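You operate a simulated robot arm through the tools that you are given. There is no shell and no other tool.

You are at the controls of a simulated two-armed robot. One attempt, no reset.

## Task
Take the door wiper and leave it on the butted sheets. Fetch the press pad and set it on the hinge shelf. Fetch the dust pad and set it on the pad worktop. Put the gauge pad on the overhaul top. Fetch the green pad and set it on the caul plate. Take the bead gauge on the service worktop and put it away on the glue worktop. Put the foam offcut on the fitting worktop. Take the foam filler and put it on top of the insert panel. Take the sanding block and leave it on top of the wall sample. Take the deck wrench and put it on the glue shelf. Put the green wrench on the glue worktop away on the fitting worktop. The order is free. Set down upright: bead gauge, foam filler.
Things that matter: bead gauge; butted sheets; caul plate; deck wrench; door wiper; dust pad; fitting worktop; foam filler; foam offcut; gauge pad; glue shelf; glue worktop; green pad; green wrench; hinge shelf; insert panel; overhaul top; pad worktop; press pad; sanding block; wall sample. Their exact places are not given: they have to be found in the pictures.

Only the result counts: the job must be done as asked and must still hold three seconds after the hand-in. Knocking over, shifting, dropping, spilling or breaking anything else fails it. Flat cloth is picked up by pressing the open fingertips on it (5 to 10 N) and closing them slowly along it; thin cloth reads only 2 to 8 mm in the jaws.

## Robot
Two 6-joint arms with two-finger parallel grippers on one trunk, on a base that moves. Base frame: it is fixed to the floor where the robot stands at the start and does not move with it; the origin is under the middle of the robot, x ahead of it, y to its left, z up. Readings come in mm, degrees, newtons and seconds.
The left shoulder is at the start at [80, 216, 1610], the right one opposite. With the tool pointing down near the work surface each hand reaches from about 100 to 700 mm from the robot's upright axis, wherever it stands, measured 20 degrees to its own side. Places, roughly: bead gauge [7000, -2750, 1000]; butted sheets (22x15 cm) [4960, -520, 800]; caul plate (13x10x2 cm) [4400, -500, 800]; deck wrench [4000, -9250, 1000]; door wiper (7x5x4 cm) [3700, -800, 900]; dust pad (10x8x3 cm) [4800, -700, 800]; fitting worktop [3900, -7400, 800]; foam filler (10x5x6 cm) [4500, -9000, 200]; foam offcut (9x5x5 cm) [5300, -9000, 200]; gauge pad (7x5x4 cm) [2200, -500, 900]; glue shelf [2000, -9000, 400]; glue worktop [2000, -9000, 800]; green pad (7x5x4 cm) [3300, 1500, 700]; green wrench [3000, -9000, 750]; hinge shelf (106x26 cm) [6580, -5280, 220]; insert panel (19x16x6 cm) [2000, -8800, 400]; overhaul top (84x20 cm) [5020, -1380, 800]; pad worktop [2900, -600, 800]; press pad (10x8x3 cm) [4700, -700, 800]; sanding block [4250, -9000, 250]; wall sample [4000, -7500, 750]. Payload 3.43 kg a hand.
Tool frame (each hand has its own): the origin (TCP) lies between the finger pads and is the grasp point; the fingertips stand 30 mm ahead of it; z points along the fingers, y is the line along which they close. The gripper opens to 94 mm. The fingers are 28 mm wide and 10 mm thick; the gripper's body (50 by 96 mm) begins 55 mm behind the TCP.
Orientation is that of the tool frame in the base frame, as a unit quaternion [x, y, z, w]. With the fingers straight down and closing along the base's y, the tool's x points along the base's -x, its y along +y and its z along -z.

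## Interface
- The arms move only by the tool apply_moves. It takes "left_commands", "right_commands" or both (then of equal length, played together; a hand with none holds still); each is a list of rows, each a list of 7 numbers: the closure, from 0 (fully open) to 1 (shut), then the shift along the tool's x, y, z in units of 100 mm (1.0 is 100 mm), then the turn, a rotation vector about the tool's x, y, z in units of 120 degrees (1.0 is 120 degrees). In form: [[hand, dx, dy, dz, ax, ay, az], ...]. A call has 1 to 20 rows; each row is the pose to reach, as a shift and turn from the pose commanded when the call began, along the tool's axes at that moment. A call with a number of a shift or a turn outside -1 to 1 is refused whole. Rows are played at 5 a second. More than 50 mm and 8.6 degrees between two rows, or a gripper value outside its range, and nothing of the call is played. Where a pose cannot be reached the arm comes as near as it can. A force on the tool above 40 N (or 10 N above the force at the start of the call, whichever is more), or a blocked arm, ends the call early, and 0.2 s more pass. The fingers move at their own pace (about 72 mm/s each) and stop on an object; they squeeze with about 23 N. The grip force told is the motor's: it shows also when the fingers shut on nothing. Time passes only in rows, and 0.2 s behind the last, so rows that repeat a pose let the fingers close. The reply holds the time, the measured pose of the TCP, the force on the tool along the base axes, the opening and the grip force, in the units named above and with some noise, with the torque about the TCP (base axes, N m) and any sound that the robot's microphone picked up.
- Cameras (640 x 400 px; columns grow to the right, rows downward): "scene" is now at [108.1, 12.7, 1768.7]; the picture's right is [0.17, -0.98, 0.00], its down [-0.74, -0.13, -0.66] and it looks along [0.65, 0.12, -0.75] (base axes); focal length 272 px, centre (320, 200). "left" rides on the left gripper at [76, -14, -103] in its tool frame; the picture's right is [0.18, 0.98, 0.00], its down [-0.75, 0.14, -0.64] and it looks along [-0.63, 0.12, 0.77] (tool axes); focal length 243 px, centre (320, 200). "right" rides on the right gripper at [76, 14, -102] in its tool frame; the picture's right is [-0.18, 0.98, 0.00], its down [-0.75, -0.14, -0.64] and it looks along [-0.63, -0.12, 0.77] (tool axes); focal length 243 px, centre (320, 200).
- capture(camera): a new picture of that camera. The clock stands still meanwhile.
- move_column(by): slides the trunk up (or, below 0, down) by that many mm; the arms and the scene camera ride with it, the base frame stays. It gives what a move gives, with no picture.
- roll_base(legs): drives the robot by 1 to 6 legs, each [ahead, left, turn to the left] in mm, mm and degrees, along the robot's own axes; the way and the turn of a leg run together, so that a leg with both is an arc; at most 1500 mm and 180 degrees a leg. The arms and the cameras ride along, it lands a little off, and it stops where it bumps. It gives what a move gives.
- aim_head(pan, tilt): turns the head with the scene camera to pan (to the left, within 86 degrees either way) and tilt (down, from -29 to 69), counted from straight ahead of the robot. It gives what a move gives.
- probe_pixels(camera, pixels): there is no depth. For up to 12 entries [column, row, z] of the newest picture of that camera ("zoom" is the newest enlarged one), the place [x, y] in the base frame at which the ray of that pixel passes the height z, good to about 2 mm. The clock stands still meanwhile.
- enlarge(camera, box): a new picture of the part [left, top, right, bottom] of that camera's present view, enlarged. The clock stands still meanwhile.
- finish_job(): hands the job in; it is judged then, once.

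Leave the grippers open and the arms clear of the work at the hand-in unless told otherwise.

The tools are called after "Request:" by a JSON object that holds its "op" and its "data". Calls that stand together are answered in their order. apply_moves: Moves the arms, as the interface text tells. Its arguments: {"type":"object","properties":{"left_commands":{"type":"array","items":{"type":"array","items":{"type":"number"}}},"right_commands":{"type":"array","items":{"type":"array","items":{"type":"number"}}}},"required":[]} The other tools are called the same way: move_column (by) moves the trunk up or down; roll_base (legs) drives the base; aim_head (pan, tilt) turns the head that bears the scene camera; capture (camera) takes a picture; probe_pixels (camera, pixels) gives the place at which the rays of pixels pass given heights; enlarge (camera, box) takes an enlarged picture of a part of a camera's view; finish_job () hands the job in.

At the start:

```text
time_s: 0.0
left_tcp_pos: [567.7, 220.1, 1084.1]
left_tool_rot: [0.0, 1.0, 0.0, 0.0]
left_contact_force: [-0.8, 0.5, 0.6]
left_torque: [-0.02, -0.03, 0.01]
left_finger_gap: 93.8
left_finger_force: 0.2
right_tcp_pos: [569.7, -227.3, 1039.4]
right_tool_rot: [0.0, 1.0, 0.0, 0.0]
right_contact_force: [0.1, 0.2, 0.4]
right_torque: [0.03, 0.01, 0.03]
right_finger_gap: 93.9
right_finger_force: 0.0
trunk travel left (down, up): [-840.0, 0.0]
robot x, y, heading: [0.2, -1.2, -0.1]
head pan, tilt (commanded): [10.0, 48.4]
```

scene: 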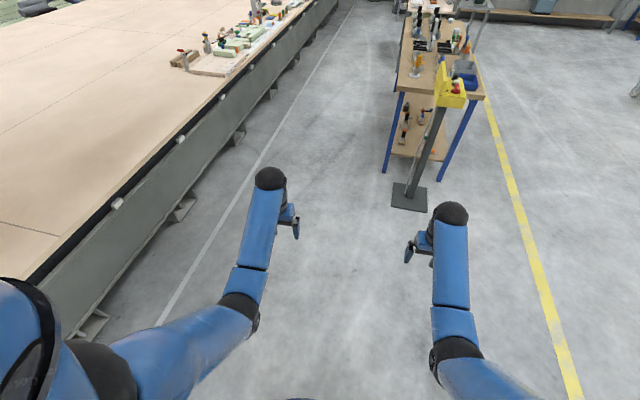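
right: 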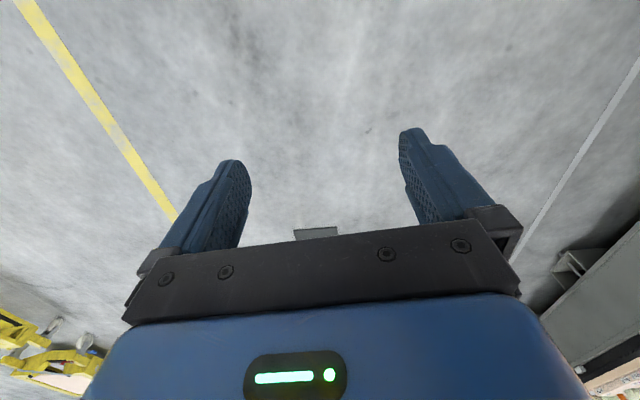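
left: 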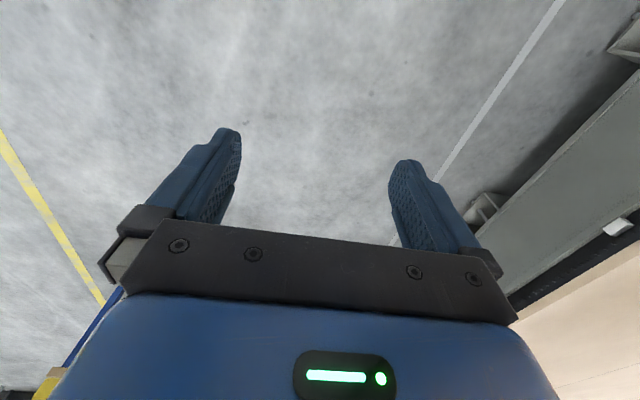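

I see a long table to the left, a trolley/bench ahead on the right. First I look around with the head to map the room.

Request:
{"op": "aim_head", "data": {"pan": 0, "tilt": 10}}

Request:
{"op": "capture", "data": {"camera": "scene"}}

Request:
{"op": "aim_head", "data": {"pan": -60, "tilt": 10}}

Request:
{"op": "capture", "data": {"camera": "scene"}}

Request:
{"op": "aim_head", "data": {"pan": 60, "tilt": 15}}

Request:
{"op": "capture", "data": {"camera": "scene"}}

```text
time_s: 1.1
left_tcp_pos: [568.4, 220.8, 1084.3]
left_tool_rot: [0.0, 1.0, 0.0, 0.0]
left_contact_force: [-0.7, -0.1, -0.8]
left_torque: [0.04, 0.02, -0.01]
left_finger_gap: 94.1
left_finger_force: 0.1
right_tcp_pos: [569.2, -227.1, 1040.6]
right_tool_rot: [0.0, 1.0, 0.001, 0.0]
right_contact_force: [0.5, -0.3, -0.9]
right_torque: [0.05, 0.0, -0.02]
right_finger_gap: 93.9
right_finger_force: 0.2
trunk travel left (down, up): [-840.0, 0.0]
robot x, y, heading: [-3.1, 2.5, -0.1]
head pan, tilt (commanded): [0.0, 10.0]
```

```text
taken
```

scene: 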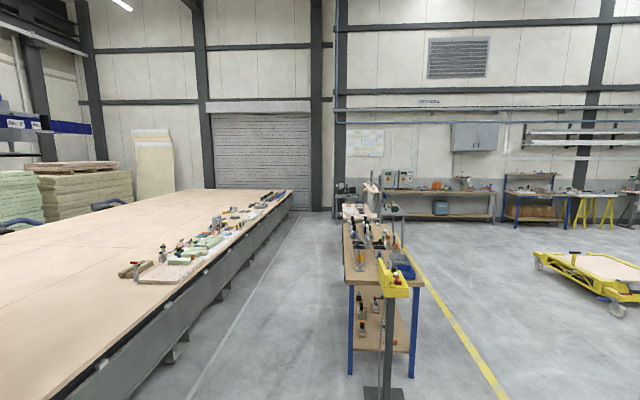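

```text
time_s: 2.4
left_tcp_pos: [568.0, 219.5, 1083.3]
left_tool_rot: [0.0, 1.0, 0.0, 0.0]
left_contact_force: [0.4, -0.2, -0.3]
left_torque: [0.02, 0.02, 0.0]
left_finger_gap: 93.9
left_finger_force: 0.1
right_tcp_pos: [569.1, -228.3, 1039.6]
right_tool_rot: [0.0, 1.0, 0.0, 0.0]
right_contact_force: [-0.3, 0.3, 0.9]
right_torque: [-0.02, 0.03, 0.0]
right_finger_gap: 94.2
right_finger_force: 0.1
trunk travel left (down, up): [-840.0, 0.0]
robot x, y, heading: [-1.5, -1.9, 0.2]
head pan, tilt (commanded): [-60.0, 10.0]
```

```text
taken
```

scene: 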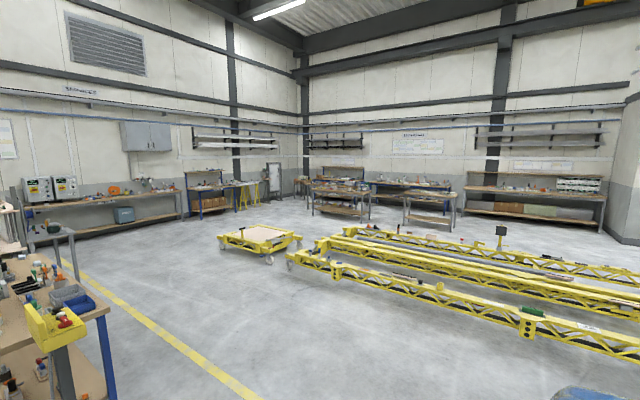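

```text
time_s: 4.3
left_tcp_pos: [567.9, 220.3, 1085.2]
left_tool_rot: [0.0, 1.0, 0.0, 0.001]
left_contact_force: [-0.2, -0.5, -0.9]
left_torque: [0.0, -0.08, 0.02]
left_finger_gap: 94.2
left_finger_force: 0.0
right_tcp_pos: [569.6, -228.1, 1040.4]
right_tool_rot: [-0.001, 1.0, 0.001, 0.0]
right_contact_force: [-0.6, 0.2, -0.1]
right_torque: [-0.01, -0.02, -0.02]
right_finger_gap: 94.0
right_finger_force: 0.0
trunk travel left (down, up): [-840.0, 0.0]
robot x, y, heading: [3.5, 0.8, 0.1]
head pan, tilt (commanded): [60.0, 15.0]
```

```text
taken
```

scene: 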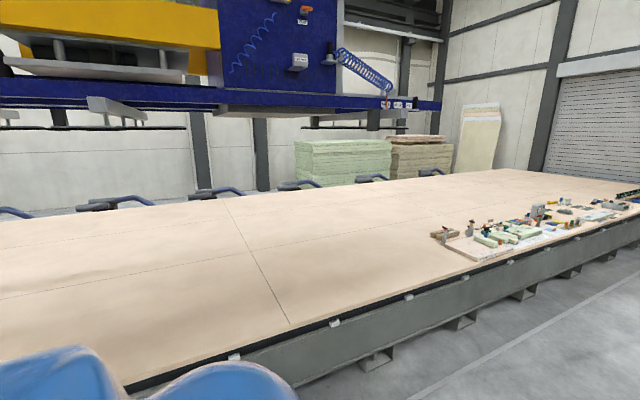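

The bench with the yellow bin stands ahead on the right (around x≈2000+, y≈-500), the long table to the left. I measure the aisle first: probe table edge and bench corner pixels from the newest picture after re-aiming.

Request:
{"op": "aim_head", "data": {"pan": 0, "tilt": 25}}

Request:
{"op": "capture", "data": {"camera": "scene"}}

```text
time_s: 5.7
left_tcp_pos: [567.9, 219.3, 1084.7]
left_tool_rot: [0.001, 1.0, -0.001, 0.0]
left_contact_force: [0.6, 0.2, -0.2]
left_torque: [-0.04, -0.02, 0.02]
left_finger_gap: 94.1
left_finger_force: 0.1
right_tcp_pos: [569.9, -227.7, 1039.7]
right_tool_rot: [0.0, 1.0, 0.0, 0.0]
right_contact_force: [-0.5, -1.0, -0.5]
right_torque: [0.0, 0.03, 0.02]
right_finger_gap: 94.0
right_finger_force: 0.0
trunk travel left (down, up): [-840.0, 0.0]
robot x, y, heading: [-3.7, -4.8, 0.0]
head pan, tilt (commanded): [0.0, 25.0]
```

```text
taken
```

scene: 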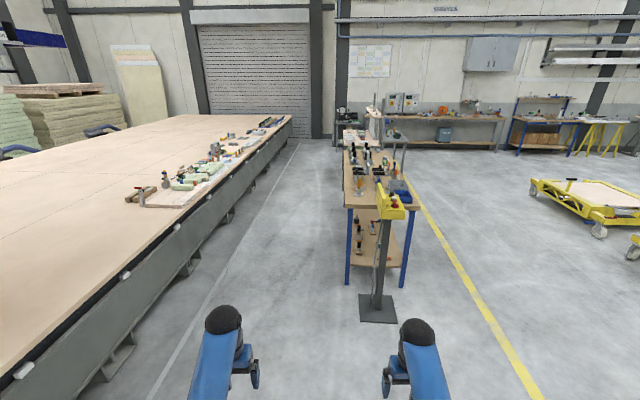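

Request:
{"op": "probe_pixels", "data": {"camera": "scene", "pixels": [[347, 285, 0], [400, 288, 0], [345, 207, 800], [344, 180, 800], [420, 207, 800], [378, 310, 0], [200, 215, 800], [100, 305, 800], [60, 385, 0], [195, 210, 700], [270, 122, 800], [392, 150, 800]]}}

Request:
{"op": "enlarge", "data": {"camera": "scene", "box": [310, 90, 470, 250]}}

Request:
{"op": "enlarge", "data": {"camera": "scene", "box": [120, 100, 310, 220]}}

```text
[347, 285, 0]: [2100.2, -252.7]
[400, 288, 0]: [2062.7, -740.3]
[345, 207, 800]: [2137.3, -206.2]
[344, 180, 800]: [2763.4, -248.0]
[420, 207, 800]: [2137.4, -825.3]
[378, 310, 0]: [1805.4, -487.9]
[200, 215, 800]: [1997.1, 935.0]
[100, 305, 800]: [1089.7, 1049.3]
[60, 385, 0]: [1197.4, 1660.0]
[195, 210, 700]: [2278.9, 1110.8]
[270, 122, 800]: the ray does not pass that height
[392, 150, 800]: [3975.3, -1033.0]
```

```text
2.50 times, centred on (390, 170) of scene
```

zoom: 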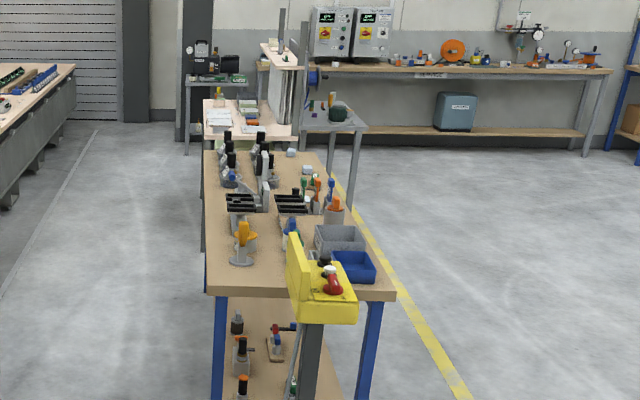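

```text
3.33 times, centred on (215, 160) of scene
```

zoom: 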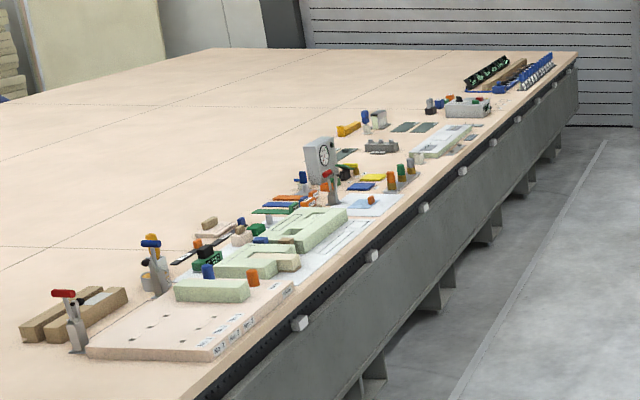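

Bench left edge y≈-206, right edge ≈-825, near end x≈2137; the yellow bin on a post at x≈1800. Long table edge y≈935. I drive up the aisle to about (1500, 330) and look at the bench and the table.

Request:
{"op": "roll_base", "data": {"legs": [[1000, 330, 0], [800, 0, 0]]}}

Request:
{"op": "aim_head", "data": {"pan": -60, "tilt": 40}}

Request:
{"op": "capture", "data": {"camera": "scene"}}

```text
time_s: 15.0
left_tcp_pos: [2360.9, 587.1, 1083.7]
left_tool_rot: [-0.02, 1.0, 0.0, 0.0]
left_contact_force: [-0.2, 0.5, -0.5]
left_torque: [0.0, -0.01, 0.02]
left_finger_gap: 93.9
left_finger_force: 0.0
right_tcp_pos: [2380.1, 139.6, 1039.2]
right_tool_rot: [-0.019, 1.0, 0.0, 0.001]
right_contact_force: [0.3, 0.2, 0.0]
right_torque: [-0.01, -0.02, 0.03]
right_finger_gap: 93.9
right_finger_force: 0.0
trunk travel left (down, up): [-840.0, 0.0]
robot x, y, heading: [1803.9, 347.0, 2.1]
head pan, tilt (commanded): [0.0, 25.0]
```

```text
time_s: 16.3
left_tcp_pos: [2362.3, 586.8, 1083.6]
left_tool_rot: [-0.019, 1.0, 0.0, 0.001]
left_contact_force: [-0.3, -0.2, -0.3]
left_torque: [0.03, -0.02, 0.0]
left_finger_gap: 94.1
left_finger_force: 0.0
right_tcp_pos: [2379.2, 139.3, 1040.2]
right_tool_rot: [-0.019, 1.0, 0.0, 0.0]
right_contact_force: [-0.2, -0.5, 0.8]
right_torque: [0.04, -0.02, 0.02]
right_finger_gap: 94.1
right_finger_force: 0.1
trunk travel left (down, up): [-840.0, 0.0]
robot x, y, heading: [1804.0, 346.0, 2.2]
head pan, tilt (commanded): [-60.0, 40.0]
```

```text
taken
```

scene: 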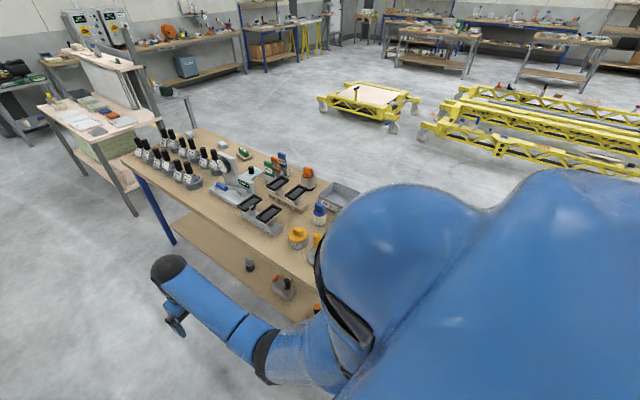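

The right shoulder blocks the view. I pull both hands back and up by 100 mm (x+, z−), then turn to face the bench (heading −90).

Request:
{"op": "apply_moves", "data": {"left_commands": [[0, 0.3, 0, -0.2, 0, 0, 0], [0, 0.65, 0, -0.5, 0, 0, 0], [0, 1, 0, -0.8, 0, 0, 0]], "right_commands": [[0, 0.3, 0, -0.3, 0, 0, 0], [0, 0.65, 0, -0.6, 0, 0, 0], [0, 1, 0, -1, 0, 0, 0]]}}

Request:
{"op": "roll_base", "data": {"legs": [[0, 0, -92]]}}

Request:
{"op": "aim_head", "data": {"pan": 0, "tilt": 45}}

Request:
{"op": "capture", "data": {"camera": "scene"}}

```text
refused: row 3 steps farther than a row can; nothing moved
```

```text
time_s: 20.6
left_tcp_pos: [2030.9, -218.5, 1083.0]
left_tool_rot: [0.702, 0.712, 0.0, 0.0]
left_contact_force: [-0.8, 0.5, 0.9]
left_torque: [0.0, 0.03, -0.01]
left_finger_gap: 94.0
left_finger_force: 0.1
right_tcp_pos: [1583.5, -225.2, 1040.6]
right_tool_rot: [0.702, 0.712, 0.0, 0.0]
right_contact_force: [-0.5, -0.4, 0.8]
right_torque: [-0.02, 0.02, 0.01]
right_finger_gap: 93.8
right_finger_force: 0.0
trunk travel left (down, up): [-840.0, 0.0]
robot x, y, heading: [1804.2, 344.1, -89.2]
head pan, tilt (commanded): [-60.0, 40.0]
```

```text
time_s: 21.9
left_tcp_pos: [2031.4, -217.9, 1082.4]
left_tool_rot: [0.702, 0.712, 0.0, 0.0]
left_contact_force: [0.1, -0.4, 0.0]
left_torque: [-0.02, 0.01, 0.0]
left_finger_gap: 94.1
left_finger_force: 0.0
right_tcp_pos: [1583.7, -226.4, 1039.6]
right_tool_rot: [0.703, 0.712, -0.001, 0.0]
right_contact_force: [0.5, -0.9, 0.3]
right_torque: [0.0, 0.02, -0.01]
right_finger_gap: 93.9
right_finger_force: 0.1
trunk travel left (down, up): [-840.0, 0.0]
robot x, y, heading: [1804.7, 346.5, -89.2]
head pan, tilt (commanded): [0.0, 45.0]
```

```text
taken
```

scene: 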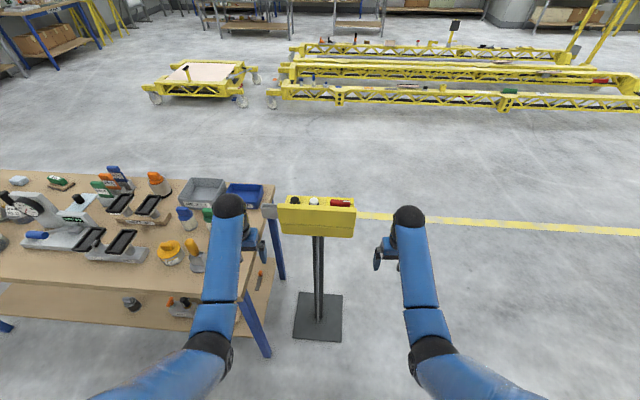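

Now I see the bench front-on. I enlarge the bench area.

Request:
{"op": "enlarge", "data": {"camera": "scene", "box": [0, 150, 280, 325]}}

Request:
{"op": "enlarge", "data": {"camera": "scene", "box": [160, 160, 360, 285]}}

```text
2.29 times, centred on (140, 238) of scene
```

zoom: 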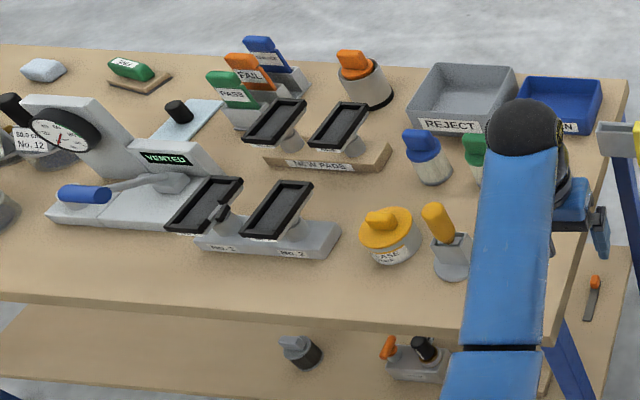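

```text
3.20 times, centred on (260, 222) of scene
```

zoom: 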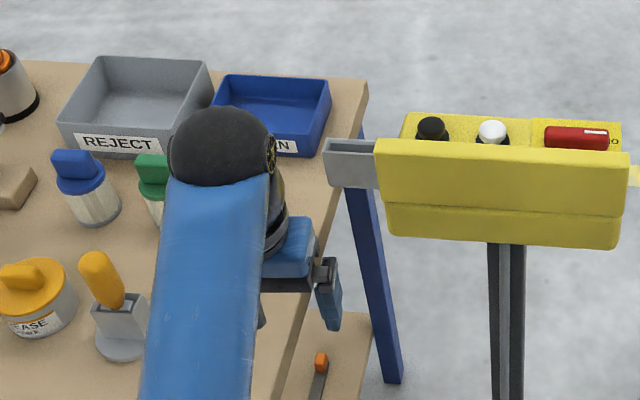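

I tuck both hands back toward the trunk for a clear view.

Request:
{"op": "apply_moves", "data": {"left_commands": [[0, 0.3, 0, 0, 0, 0, 0], [0, 0.65, 0, 0, 0, 0, 0], [0, 1, 0, 0, 0, 0, 0]], "right_commands": [[0, 0.3, 0, 0, 0, 0, 0], [0, 0.65, 0, 0, 0, 0, 0], [0, 1, 0, 0, 0, 0, 0]]}}

Request:
{"op": "apply_moves", "data": {"left_commands": [[0, 0.3, 0, 0, 0, 0, 0], [0, 0.65, 0, 0, 0, 0, 0], [0, 1, 0, 0, 0, 0, 0]], "right_commands": [[0, 0.3, 0, 0, 0, 0, 0], [0, 0.65, 0, 0, 0, 0, 0], [0, 1, 0, 0, 0, 0, 0]]}}

Request:
{"op": "roll_base", "data": {"legs": [[0, 500, 0]]}}

Request:
{"op": "capture", "data": {"camera": "scene"}}

```text
time_s: 22.6
left_tcp_pos: [2031.8, -121.5, 1053.6]
left_tool_rot: [0.701, 0.713, -0.001, 0.001]
left_contact_force: [-0.4, -0.5, 0.9]
left_torque: [0.0, 0.0, 0.0]
left_finger_gap: 94.1
left_finger_force: 0.0
left hand out of reach, approached as far as the arm can: row 1, 2, 3
right_tcp_pos: [1581.1, -123.9, 1039.6]
right_tool_rot: [0.702, 0.712, -0.001, 0.001]
right_contact_force: [0.5, 0.6, 0.4]
right_torque: [-0.03, 0.03, 0.01]
right_finger_gap: 94.0
right_finger_force: 0.1
trunk travel left (down, up): [-840.0, 0.0]
robot x, y, heading: [1804.4, 345.1, -89.2]
head pan, tilt (commanded): [0.0, 45.0]
```

```text
time_s: 23.4
left_tcp_pos: [2027.5, -19.7, 1042.2]
left_tool_rot: [0.702, 0.712, -0.002, 0.002]
left_contact_force: [-0.1, 0.7, 0.1]
left_torque: [0.0, -0.01, 0.0]
left_finger_gap: 94.0
left_finger_force: 0.1
left hand out of reach, approached as far as the arm can: row 1, 2, 3
right_tcp_pos: [1579.2, -24.6, 1042.7]
right_tool_rot: [0.701, 0.713, -0.001, 0.001]
right_contact_force: [1.1, 0.6, 0.1]
right_torque: [-0.05, -0.03, 0.0]
right_finger_gap: 93.9
right_finger_force: 0.0
trunk travel left (down, up): [-840.0, 0.0]
robot x, y, heading: [1803.1, 346.8, -89.3]
head pan, tilt (commanded): [0.0, 45.0]
```

```text
time_s: 26.3
left_tcp_pos: [2508.4, -21.9, 1041.7]
left_tool_rot: [0.706, 0.708, -0.001, 0.002]
left_contact_force: [0.3, -0.5, -0.2]
left_torque: [0.03, 0.01, 0.0]
left_finger_gap: 94.3
left_finger_force: 0.2
right_tcp_pos: [2059.1, -21.2, 1040.8]
right_tool_rot: [0.706, 0.708, 0.0, 0.001]
right_contact_force: [0.6, 0.3, 0.0]
right_torque: [-0.01, 0.02, 0.02]
right_finger_gap: 94.0
right_finger_force: 0.0
trunk travel left (down, up): [-840.0, 0.0]
robot x, y, heading: [2290.5, 353.6, -90.1]
head pan, tilt (commanded): [0.0, 45.0]
```

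```text
taken
```

scene: 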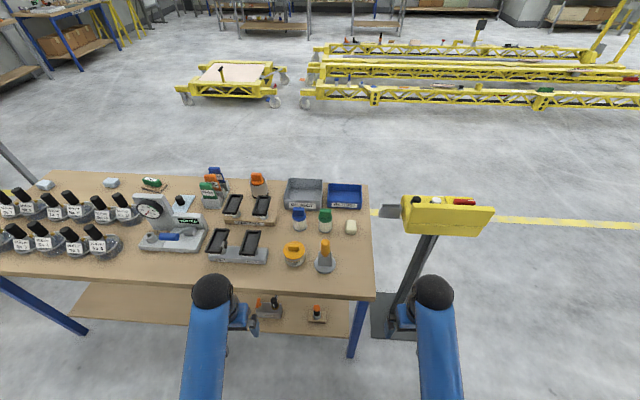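

Clear view of the bench. I enlarge it in two parts.

Request:
{"op": "enlarge", "data": {"camera": "scene", "box": [200, 155, 400, 280]}}

Request:
{"op": "enlarge", "data": {"camera": "scene", "box": [0, 155, 210, 285]}}

Request:
{"op": "probe_pixels", "data": {"camera": "scene", "pixels": [[351, 228, 900], [351, 232, 870], [110, 184, 870], [45, 186, 870], [153, 184, 870], [370, 190, 850], [370, 297, 850], [260, 190, 870], [295, 255, 870], [325, 262, 870], [45, 175, 850], [20, 280, 850]]}}

```text
3.20 times, centred on (300, 218) of scene
```

zoom: 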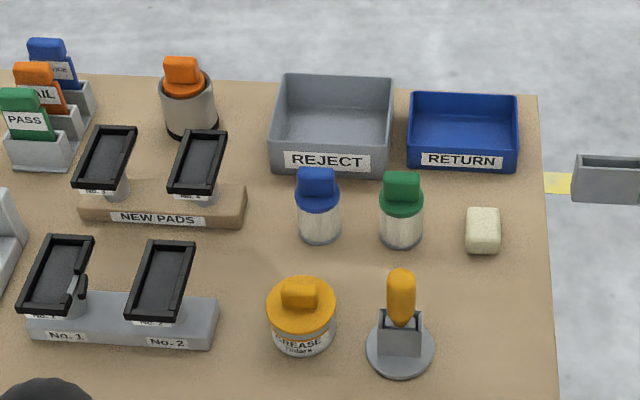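

```text
3.05 times, centred on (105, 220) of scene
```

zoom: 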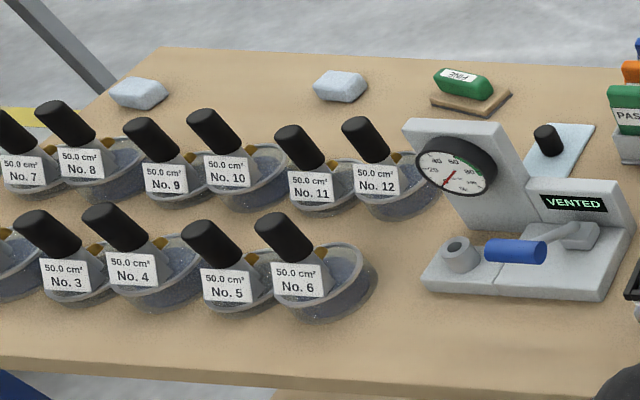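

```text
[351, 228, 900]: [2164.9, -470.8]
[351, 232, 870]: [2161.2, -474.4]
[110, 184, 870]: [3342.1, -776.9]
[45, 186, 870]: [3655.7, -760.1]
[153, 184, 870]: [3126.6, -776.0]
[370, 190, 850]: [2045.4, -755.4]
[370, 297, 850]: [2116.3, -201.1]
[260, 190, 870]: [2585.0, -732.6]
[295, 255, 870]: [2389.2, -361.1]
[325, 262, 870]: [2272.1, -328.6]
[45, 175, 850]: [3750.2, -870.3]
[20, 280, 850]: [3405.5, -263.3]
```

The cream block at (351,228) near (2165,−472) is the gauge pad; the light-blue block far left at (45,186) ≈(3656,−760) is the door wiper. I move the robot closer: 220 ahead, 90 left, then take right-hand and scene pictures.

Request:
{"op": "roll_base", "data": {"legs": [[210, 90, 0]]}}

Request:
{"op": "aim_head", "data": {"pan": -20, "tilt": 55}}

Request:
{"op": "capture", "data": {"camera": "scene"}}

Request:
{"op": "capture", "data": {"camera": "right"}}

```text
time_s: 28.1
left_tcp_pos: [2604.7, -220.8, 1043.0]
left_tool_rot: [0.705, 0.709, -0.002, 0.003]
left_contact_force: [0.7, 0.6, -0.7]
left_torque: [-0.02, -0.02, 0.0]
left_finger_gap: 94.0
left_finger_force: 0.0
right_tcp_pos: [2155.7, -220.7, 1042.7]
right_tool_rot: [0.705, 0.709, -0.001, 0.002]
right_contact_force: [0.5, 0.6, 0.4]
right_torque: [0.01, -0.04, 0.01]
right_finger_gap: 94.0
right_finger_force: 0.1
trunk travel left (down, up): [-840.0, 0.0]
robot x, y, heading: [2385.7, 147.4, -89.6]
head pan, tilt (commanded): [0.0, 45.0]
```

```text
time_s: 28.9
left_tcp_pos: [2607.0, -224.2, 1041.3]
left_tool_rot: [0.705, 0.709, -0.001, 0.001]
left_contact_force: [0.4, 0.3, 0.2]
left_torque: [0.01, -0.02, 0.0]
left_finger_gap: 94.1
left_finger_force: 0.0
right_tcp_pos: [2157.5, -224.6, 1042.0]
right_tool_rot: [0.705, 0.709, -0.001, 0.001]
right_contact_force: [-0.3, 0.0, -0.3]
right_torque: [0.01, -0.01, 0.01]
right_finger_gap: 93.9
right_finger_force: 0.0
trunk travel left (down, up): [-840.0, 0.0]
robot x, y, heading: [2385.4, 147.5, -89.7]
head pan, tilt (commanded): [-20.0, 55.0]
```

```text
taken
```

scene: 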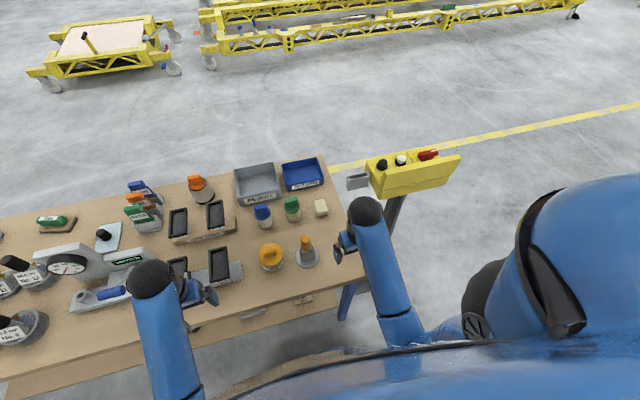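

```text
taken
```

right: 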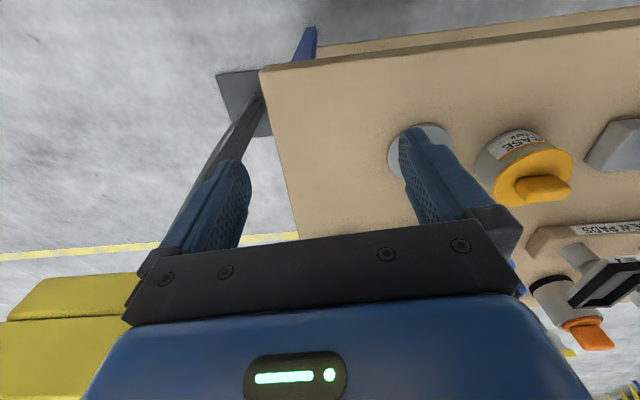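

The gauge pad is at (320,208). I enlarge around it and probe.

Request:
{"op": "enlarge", "data": {"camera": "scene", "box": [280, 180, 360, 230]}}

```text
8.00 times, centred on (320, 205) of scene
```

zoom: 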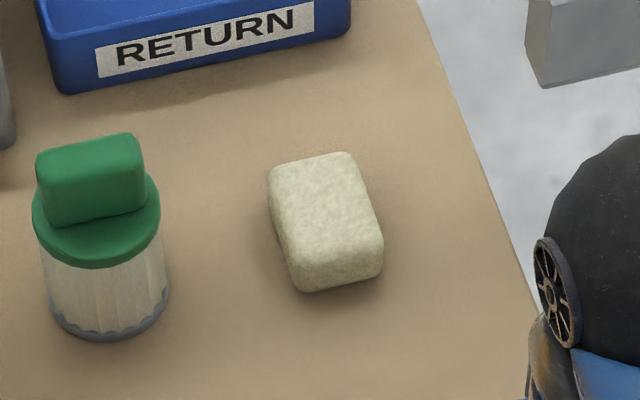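

Request:
{"op": "probe_pixels", "data": {"camera": "zoom", "pixels": [[301, 292, 800], [301, 292, 820], [382, 276, 820], [270, 172, 850], [350, 153, 850], [380, 240, 850], [298, 255, 850], [325, 210, 855], [325, 210, 840]]}}

```text
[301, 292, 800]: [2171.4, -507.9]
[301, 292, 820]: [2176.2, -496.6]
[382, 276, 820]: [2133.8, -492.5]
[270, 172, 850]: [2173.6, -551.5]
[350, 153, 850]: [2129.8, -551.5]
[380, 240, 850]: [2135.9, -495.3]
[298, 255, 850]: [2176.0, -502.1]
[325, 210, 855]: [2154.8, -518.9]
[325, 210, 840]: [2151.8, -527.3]
```

Pad centre ≈(2153,−523), about 709 mm from the axis: slightly too far. I check the robot's front clearance to the bench by looking down.

Request:
{"op": "aim_head", "data": {"pan": 0, "tilt": 69}}

Request:
{"op": "capture", "data": {"camera": "scene"}}

```text
time_s: 29.7
left_tcp_pos: [2607.6, -224.6, 1041.0]
left_tool_rot: [0.705, 0.709, -0.001, 0.001]
left_contact_force: [0.2, -0.8, 0.0]
left_torque: [0.03, 0.0, 0.0]
left_finger_gap: 93.9
left_finger_force: 0.0
right_tcp_pos: [2156.7, -223.3, 1040.6]
right_tool_rot: [0.705, 0.709, -0.001, 0.0]
right_contact_force: [0.6, 0.6, -1.0]
right_torque: [-0.03, 0.01, -0.02]
right_finger_gap: 94.1
right_finger_force: 0.1
trunk travel left (down, up): [-840.0, 0.0]
robot x, y, heading: [2387.4, 150.3, -89.7]
head pan, tilt (commanded): [0.0, 68.8]
```

```text
taken
```

scene: 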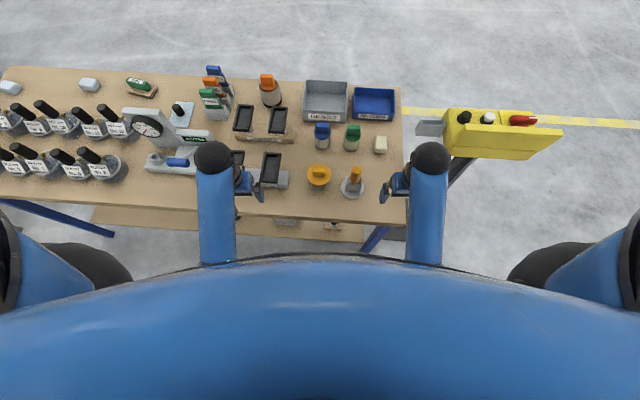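

I roll 60 mm further ahead.

Request:
{"op": "roll_base", "data": {"legs": [[70, 0, 0]]}}

Request:
{"op": "aim_head", "data": {"pan": -15, "tilt": 60}}

Request:
{"op": "move_column", "data": {"by": -150}}

Request:
{"op": "capture", "data": {"camera": "scene"}}

Request:
{"op": "capture", "data": {"camera": "right"}}

```text
time_s: 30.7
left_tcp_pos: [2605.8, -282.7, 1046.1]
left_tool_rot: [0.705, 0.709, -0.004, 0.004]
left_contact_force: [-0.3, 1.6, 0.2]
left_torque: [-0.04, 0.01, 0.01]
left_finger_gap: 93.9
left_finger_force: 0.0
right_tcp_pos: [2157.9, -282.0, 1044.5]
right_tool_rot: [0.705, 0.709, -0.004, 0.004]
right_contact_force: [0.4, 0.6, 0.4]
right_torque: [-0.07, 0.0, 0.0]
right_finger_gap: 94.2
right_finger_force: 0.0
trunk travel left (down, up): [-840.0, 0.0]
robot x, y, heading: [2384.6, 80.8, -89.4]
head pan, tilt (commanded): [0.0, 68.8]
```

```text
time_s: 31.5
left_tcp_pos: [2606.4, -289.2, 1041.3]
left_tool_rot: [0.705, 0.709, -0.001, 0.002]
left_contact_force: [-0.6, -0.2, -0.5]
left_torque: [-0.05, -0.02, 0.01]
left_finger_gap: 94.4
left_finger_force: 0.0
right_tcp_pos: [2156.9, -289.7, 1042.0]
right_tool_rot: [0.705, 0.709, -0.001, 0.002]
right_contact_force: [0.7, 0.1, 0.3]
right_torque: [-0.03, 0.03, -0.01]
right_finger_gap: 93.9
right_finger_force: 0.1
trunk travel left (down, up): [-840.0, 0.0]
robot x, y, heading: [2386.8, 75.7, -89.5]
head pan, tilt (commanded): [-15.0, 60.0]
```

```text
time_s: 32.6
left_tcp_pos: [2605.7, -289.4, 956.0]
left_tool_rot: [0.707, 0.707, -0.003, 0.0]
left_contact_force: [0.3, 1.4, 1.7]
left_torque: [-0.06, 0.1, -0.13]
left_finger_gap: 93.8
left_finger_force: 0.0
right_tcp_pos: [2156.9, -289.6, 953.3]
right_tool_rot: [0.705, 0.709, 0.0, 0.001]
right_contact_force: [0.1, -0.3, 0.0]
right_torque: [-0.03, -0.01, -0.03]
right_finger_gap: 94.0
right_finger_force: 0.0
trunk travel left (down, up): [-751.0, 89.0]
robot x, y, heading: [2385.2, 81.2, -89.6]
head pan, tilt (commanded): [-15.0, 60.0]
stopped: the force on the tool passed its limit at 110 N (the readings are from after the stop); the commanded pose is now the measured one
```

```text
taken
```

scene: 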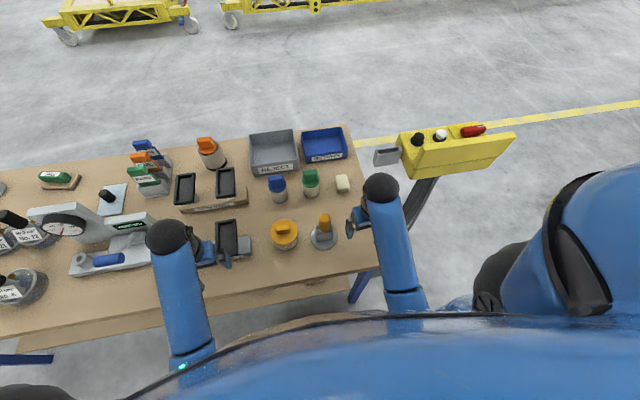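

```text
taken
```

right: 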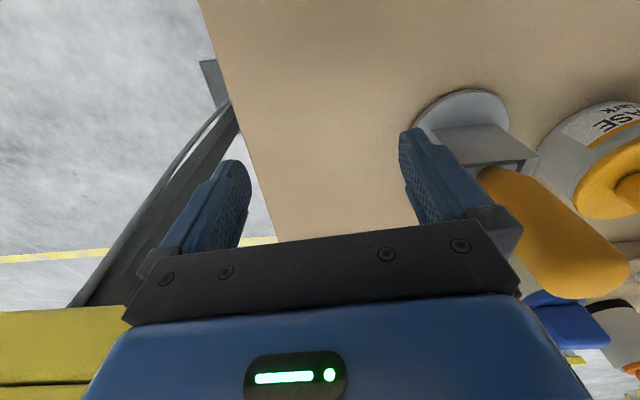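

The left hand touched something (the No. 1/2 pad stand) when lowering. I raise the column back at once and inspect.

Request:
{"op": "move_column", "data": {"by": 89}}

Request:
{"op": "capture", "data": {"camera": "left"}}

Request:
{"op": "enlarge", "data": {"camera": "scene", "box": [40, 120, 360, 320]}}

```text
time_s: 33.8
left_tcp_pos: [2605.6, -291.6, 1045.5]
left_tool_rot: [0.707, 0.707, -0.003, -0.001]
left_contact_force: [0.2, 0.2, 1.0]
left_torque: [0.0, -0.01, 0.0]
left_finger_gap: 93.9
left_finger_force: 0.0
right_tcp_pos: [2157.7, -290.9, 1041.6]
right_tool_rot: [0.705, 0.709, 0.0, 0.0]
right_contact_force: [0.0, -0.3, 0.1]
right_torque: [-0.01, -0.03, -0.01]
right_finger_gap: 94.1
right_finger_force: 0.1
trunk travel left (down, up): [-840.0, 0.0]
robot x, y, heading: [2389.4, 81.8, -89.7]
head pan, tilt (commanded): [-15.0, 60.0]
```

```text
taken
```

left: 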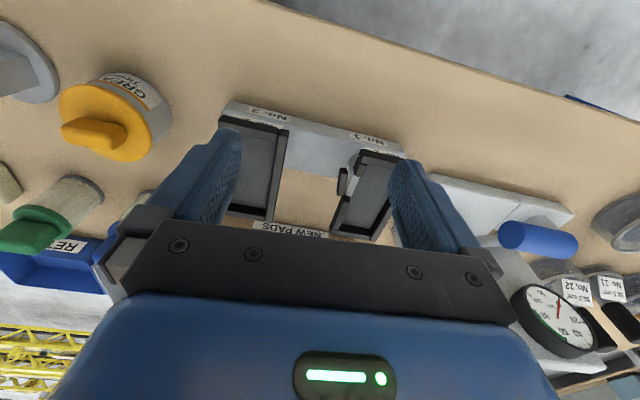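

```text
2.00 times, centred on (200, 220) of scene
```

zoom: 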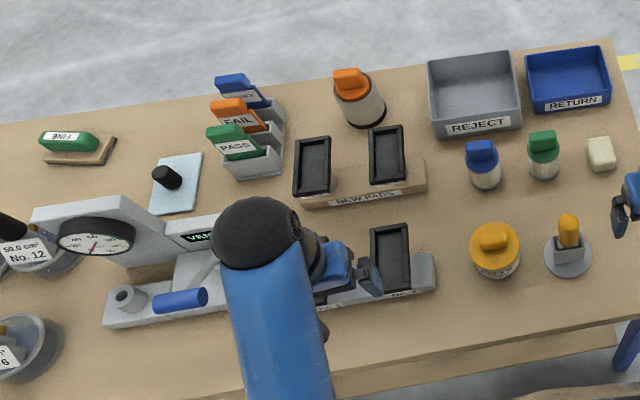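

The pad stand appears in its place; I check its right end corner (zoom 436,290) by probing against the earlier estimate (≈2506, −347).

Request:
{"op": "probe_pixels", "data": {"camera": "zoom", "pixels": [[437, 288, 815], [434, 256, 840], [588, 250, 815], [602, 168, 820], [602, 168, 800], [409, 285, 870], [370, 225, 870]]}}

Request:
{"op": "enlarge", "data": {"camera": "left", "box": [160, 70, 480, 270]}}

```text
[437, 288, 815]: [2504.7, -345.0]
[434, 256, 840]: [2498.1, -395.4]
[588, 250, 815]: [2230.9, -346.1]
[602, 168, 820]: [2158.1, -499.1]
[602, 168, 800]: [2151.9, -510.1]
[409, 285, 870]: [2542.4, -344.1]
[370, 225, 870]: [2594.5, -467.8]
```

```text
2.00 times, centred on (320, 170) of left
```

zoom: 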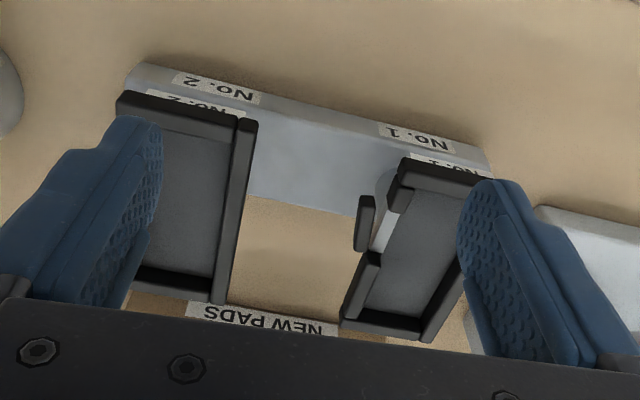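

The stand is unmoved (2505,−345). Now I extend the right hand forward 200 mm at height 1040 toward the gauge pad, with the fingers narrowed to about 70 mm.

Request:
{"op": "apply_moves", "data": {"right_commands": [[0.25, -0.4, 0, 0, 0, 0, 0], [0.25, -0.8, 0, 0, 0, 0, 0], [0.25, -1, 0, 0, 0, 0, 0]]}}

Request:
{"op": "apply_moves", "data": {"right_commands": [[0.25, -0.4, 0, 0, 0, 0, 0], [0.25, -0.8, 0, 0, 0, 0, 0], [0.25, -1, 0, 0, 0, 0, 0]]}}

Request:
{"op": "capture", "data": {"camera": "right"}}

```text
time_s: 34.6
left_tcp_pos: [2605.6, -291.3, 1045.1]
left_tool_rot: [0.708, 0.706, -0.003, -0.001]
left_contact_force: [-0.7, 0.8, -0.6]
left_torque: [0.01, -0.01, 0.01]
left_finger_gap: 94.2
left_finger_force: 0.0
right_tcp_pos: [2157.5, -393.9, 1042.2]
right_tool_rot: [0.705, 0.709, 0.0, 0.0]
right_contact_force: [0.0, -0.6, 0.3]
right_torque: [0.01, -0.04, 0.01]
right_finger_gap: 70.5
right_finger_force: 0.1
trunk travel left (down, up): [-840.0, 0.0]
robot x, y, heading: [2384.3, 79.8, -89.8]
head pan, tilt (commanded): [-15.0, 60.0]
```

```text
time_s: 35.4
left_tcp_pos: [2606.0, -292.1, 1045.8]
left_tool_rot: [0.708, 0.707, -0.003, 0.0]
left_contact_force: [-0.1, -0.4, 0.0]
left_torque: [0.01, 0.02, -0.04]
left_finger_gap: 94.0
left_finger_force: 0.0
right_tcp_pos: [2160.8, -491.7, 1040.5]
right_tool_rot: [0.705, 0.709, 0.0, -0.001]
right_contact_force: [0.7, 0.4, 0.2]
right_torque: [0.0, 0.04, -0.03]
right_finger_gap: 70.4
right_finger_force: 0.0
trunk travel left (down, up): [-840.0, 0.0]
robot x, y, heading: [2385.4, 77.5, -89.8]
head pan, tilt (commanded): [-15.0, 60.0]
```

```text
taken
```

right: 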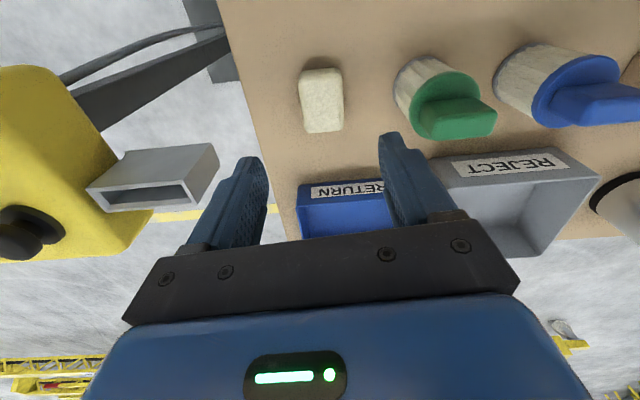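

The pad is at (322,100) in the wrist picture. I enlarge and probe it from both cameras.

Request:
{"op": "enlarge", "data": {"camera": "right", "box": [270, 40, 430, 140]}}

Request:
{"op": "probe_pixels", "data": {"camera": "right", "pixels": [[301, 72, 855], [341, 70, 855], [343, 128, 855], [306, 133, 855], [322, 101, 855], [322, 101, 870], [302, 72, 815], [419, 80, 815]]}}

```text
4.00 times, centred on (350, 90) of right
```

zoom: 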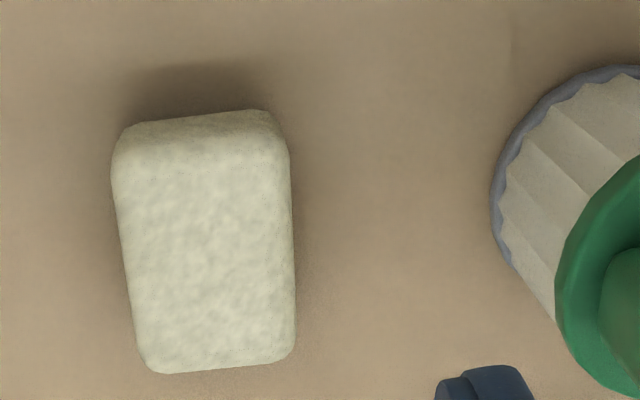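

```text
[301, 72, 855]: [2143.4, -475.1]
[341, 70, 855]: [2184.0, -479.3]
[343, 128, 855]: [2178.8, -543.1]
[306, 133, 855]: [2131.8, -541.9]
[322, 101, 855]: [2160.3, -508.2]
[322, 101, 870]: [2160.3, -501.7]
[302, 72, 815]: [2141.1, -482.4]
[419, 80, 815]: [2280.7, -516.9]
```

Wrist view says the pad is centred ≈(2159,−509). I lower 100 mm and advance 15 mm, then look again.

Request:
{"op": "apply_moves", "data": {"right_commands": [[0.25, -0.1, 0, 0.4, 0, 0, 0], [0.25, -0.15, 0, 0.8, 0, 0, 0], [0.25, -0.15, 0, 1, 0, 0, 0]]}}

Request:
{"op": "capture", "data": {"camera": "right"}}

```text
time_s: 36.2
left_tcp_pos: [2605.4, -290.4, 1044.7]
left_tool_rot: [0.708, 0.706, -0.003, 0.0]
left_contact_force: [0.4, -0.6, -0.7]
left_torque: [-0.01, 0.01, 0.02]
left_finger_gap: 94.0
left_finger_force: 0.1
right_tcp_pos: [2160.9, -508.5, 942.1]
right_tool_rot: [0.705, 0.709, -0.001, 0.001]
right_contact_force: [-0.2, 1.0, -0.2]
right_torque: [-0.02, -0.01, 0.02]
right_finger_gap: 70.2
right_finger_force: 0.0
trunk travel left (down, up): [-840.0, 0.0]
robot x, y, heading: [2381.2, 80.5, -90.0]
head pan, tilt (commanded): [-15.0, 60.0]
```

```text
taken
```

right: 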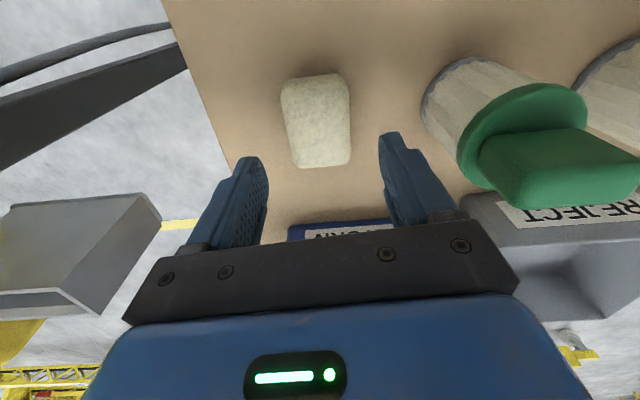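

Request:
{"op": "probe_pixels", "data": {"camera": "right", "pixels": [[281, 85, 850], [346, 78, 850], [351, 160, 850], [299, 167, 850], [318, 122, 850], [318, 122, 830], [345, 75, 815], [282, 82, 815], [425, 100, 815]]}}

```text
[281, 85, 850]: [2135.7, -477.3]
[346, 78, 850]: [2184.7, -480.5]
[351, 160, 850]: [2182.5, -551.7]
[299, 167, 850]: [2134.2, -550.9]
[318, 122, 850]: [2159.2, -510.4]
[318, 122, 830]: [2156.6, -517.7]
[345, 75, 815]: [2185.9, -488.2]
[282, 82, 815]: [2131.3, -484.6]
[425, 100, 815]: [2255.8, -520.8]
```

Pad spans x 2135–2184, y −477…−551. Before descending I check the grey holder of the yellow bin (left side) for clearance.

Request:
{"op": "probe_pixels", "data": {"camera": "right", "pixels": [[160, 210, 850], [160, 210, 900], [160, 210, 950], [143, 193, 850], [143, 193, 900], [143, 193, 950], [98, 312, 850], [98, 312, 950]]}}

Request:
{"op": "enlarge", "data": {"camera": "scene", "box": [320, 100, 480, 200]}}

```text
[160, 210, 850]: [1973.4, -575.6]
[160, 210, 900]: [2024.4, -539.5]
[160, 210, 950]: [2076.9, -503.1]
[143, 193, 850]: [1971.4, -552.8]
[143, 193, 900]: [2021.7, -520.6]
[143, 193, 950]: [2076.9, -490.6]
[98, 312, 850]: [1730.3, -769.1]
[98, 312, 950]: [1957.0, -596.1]
```

```text
4.00 times, centred on (400, 150) of scene
```

zoom: 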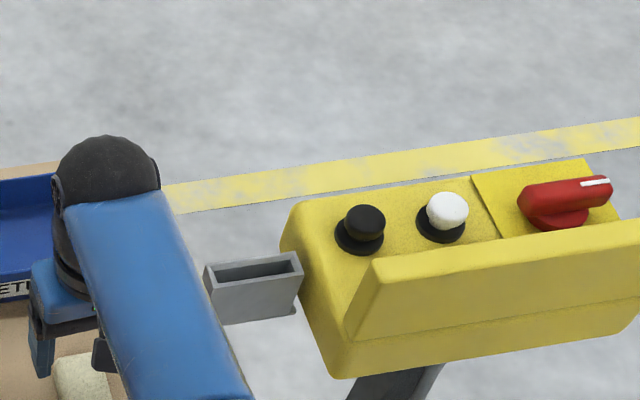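

Request:
{"op": "probe_pixels", "data": {"camera": "zoom", "pixels": [[222, 325, 850], [222, 325, 900], [222, 325, 950], [205, 265, 900], [205, 265, 950], [205, 265, 1000], [205, 265, 1050]]}}

```text
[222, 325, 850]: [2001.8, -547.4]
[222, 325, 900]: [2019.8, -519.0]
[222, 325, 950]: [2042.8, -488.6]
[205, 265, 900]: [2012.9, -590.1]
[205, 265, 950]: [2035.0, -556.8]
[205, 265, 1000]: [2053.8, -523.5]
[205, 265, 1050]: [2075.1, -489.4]
```

The holder edge is at x≈2020, clear. I lower to TCP z≈853 over the pad with small centring.

Request:
{"op": "apply_moves", "data": {"right_commands": [[0.25, -0.05, -0.01, 0.4, 0, 0, 0], [0.25, -0.05, -0.01, 0.75, 0, 0, 0], [0.25, -0.05, -0.01, 0.88, 0, 0, 0]]}}

Request:
{"op": "capture", "data": {"camera": "right"}}

```text
time_s: 36.8
left_tcp_pos: [2605.8, -290.4, 1045.9]
left_tool_rot: [0.708, 0.706, -0.004, 0.0]
left_contact_force: [0.3, 0.5, -0.9]
left_torque: [0.0, 0.01, -0.04]
left_finger_gap: 94.0
left_finger_force: 0.1
right_tcp_pos: [2158.0, -509.1, 879.0]
right_tool_rot: [0.705, 0.709, 0.002, -0.002]
right_contact_force: [-0.8, 0.1, 0.6]
right_torque: [-0.04, 0.02, 0.01]
right_finger_gap: 70.8
right_finger_force: 0.1
trunk travel left (down, up): [-840.0, 0.0]
robot x, y, heading: [2384.5, 80.2, -89.8]
head pan, tilt (commanded): [-15.0, 60.0]
stopped in row 3 (right hand): the force on the tool passed its limit at 209 N (the readings are from after the stop); the commanded pose is now the measured one
```

```text
taken
```

right: 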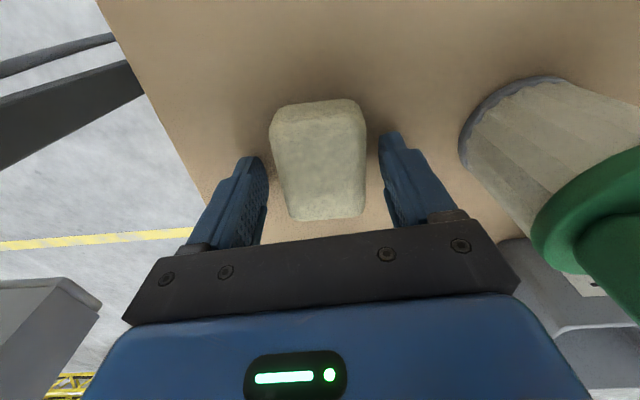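

The descent stopped on contact (209 N) at about z≈867: the bench surface must be higher than I assumed. I probe to measure the surface height by comparing views.

Request:
{"op": "probe_pixels", "data": {"camera": "right", "pixels": [[461, 145, 815], [461, 145, 830], [461, 145, 845], [272, 120, 850], [362, 108, 850], [365, 207, 850], [290, 216, 850], [290, 216, 870], [365, 207, 870], [272, 120, 870], [362, 108, 870], [318, 160, 870]]}}

Request:
{"op": "enlarge", "data": {"camera": "scene", "box": [280, 140, 440, 240]}}

```text
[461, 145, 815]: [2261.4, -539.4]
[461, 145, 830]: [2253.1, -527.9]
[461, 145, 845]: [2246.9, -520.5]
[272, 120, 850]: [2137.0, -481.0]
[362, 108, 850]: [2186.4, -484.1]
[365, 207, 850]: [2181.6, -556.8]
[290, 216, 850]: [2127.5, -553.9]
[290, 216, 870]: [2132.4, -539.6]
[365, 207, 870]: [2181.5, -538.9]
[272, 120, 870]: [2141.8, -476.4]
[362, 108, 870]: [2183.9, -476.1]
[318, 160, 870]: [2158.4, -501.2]
```

```text
4.00 times, centred on (360, 190) of scene
```

zoom: 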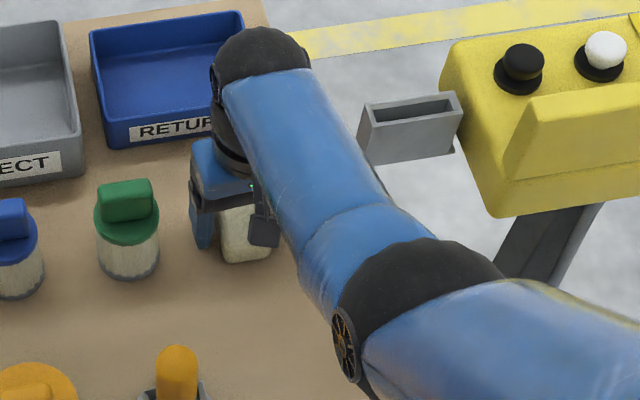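

Fingers straddle the pad but contact came early. I measure the bench height precisely: bench left edge line in this view, then again from higher up.

Request:
{"op": "enlarge", "data": {"camera": "right", "box": [80, 0, 240, 100]}}

Request:
{"op": "enlarge", "data": {"camera": "right", "box": [200, 80, 440, 230]}}

```text
4.00 times, centred on (160, 50) of right
```

zoom: 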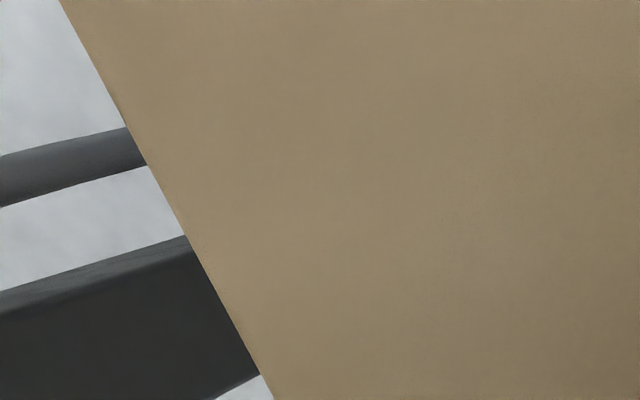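

```text
2.67 times, centred on (320, 155) of right
```

zoom: 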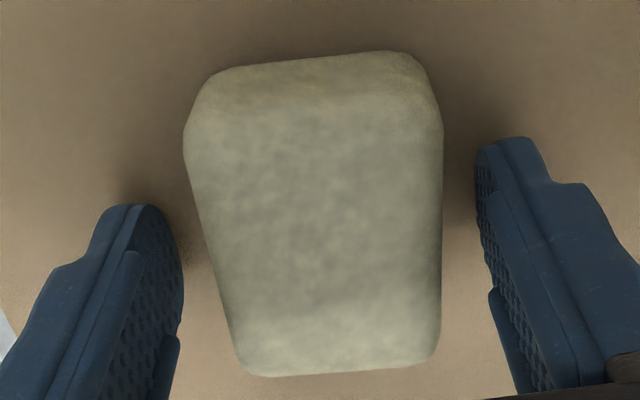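

Request:
{"op": "probe_pixels", "data": {"camera": "right", "pixels": [[95.5, 0, 810], [95.5, 0, 830], [95.5, 0, 850], [148, 100, 810], [148, 100, 830], [148, 100, 850]]}}

Request:
{"op": "apply_moves", "data": {"right_commands": [[0.25, 0, 0, -0.4, 0, 0, 0], [0.25, 0, 0, -0.8, 0, 0, 0], [0.25, 0, 0, -1, 0, 0, 0]]}}

Request:
{"op": "enlarge", "data": {"camera": "right", "box": [80, 0, 240, 100]}}

Request:
{"op": "capture", "data": {"camera": "right"}}

```text
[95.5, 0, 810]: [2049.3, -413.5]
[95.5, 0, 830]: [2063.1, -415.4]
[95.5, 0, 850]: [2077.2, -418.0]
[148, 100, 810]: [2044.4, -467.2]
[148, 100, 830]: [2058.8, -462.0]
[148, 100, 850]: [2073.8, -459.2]
```

```text
time_s: 37.6
left_tcp_pos: [2605.7, -292.2, 1044.9]
left_tool_rot: [0.707, 0.707, -0.003, -0.001]
left_contact_force: [0.0, 0.7, 0.0]
left_torque: [-0.01, -0.02, 0.01]
left_finger_gap: 93.9
left_finger_force: 0.0
right_tcp_pos: [2158.6, -511.5, 980.3]
right_tool_rot: [0.705, 0.709, 0.003, -0.002]
right_contact_force: [0.4, 0.2, -0.1]
right_torque: [0.01, -0.01, -0.01]
right_finger_gap: 70.6
right_finger_force: 0.0
trunk travel left (down, up): [-840.0, 0.0]
robot x, y, heading: [2383.8, 78.1, -89.5]
head pan, tilt (commanded): [-15.0, 60.0]
```

```text
4.00 times, centred on (160, 50) of right
```

zoom: 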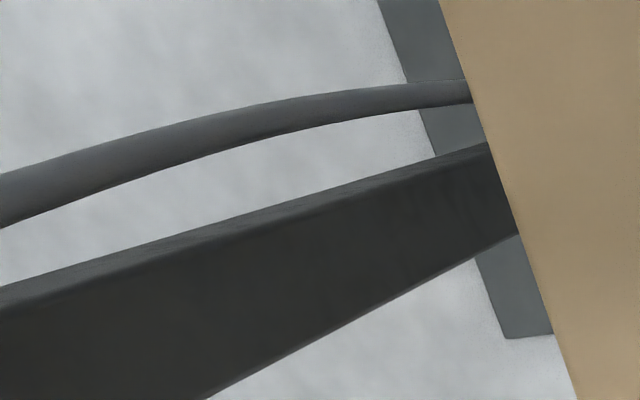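

```text
taken
```

right: 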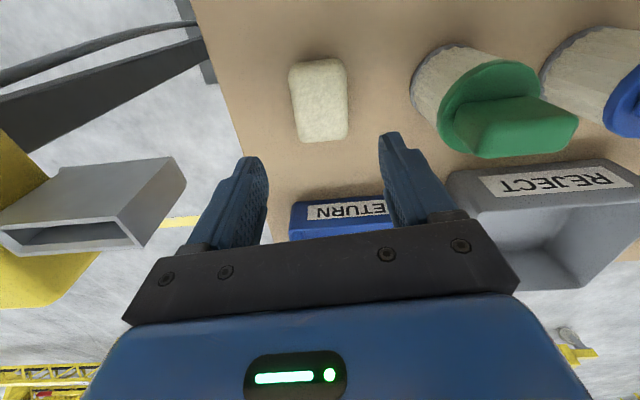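

Request:
{"op": "probe_pixels", "data": {"camera": "right", "pixels": [[190, 0, 810], [190, 0, 830], [190, 0, 850], [190, 0, 870], [224.25, 100, 810], [224.25, 100, 830], [224.25, 100, 850], [224.25, 100, 870]]}}

```text
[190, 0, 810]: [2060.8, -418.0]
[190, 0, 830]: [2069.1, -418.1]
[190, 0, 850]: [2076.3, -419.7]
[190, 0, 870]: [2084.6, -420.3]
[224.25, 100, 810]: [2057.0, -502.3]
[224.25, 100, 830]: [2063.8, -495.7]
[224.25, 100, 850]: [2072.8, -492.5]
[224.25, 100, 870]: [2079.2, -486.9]
```

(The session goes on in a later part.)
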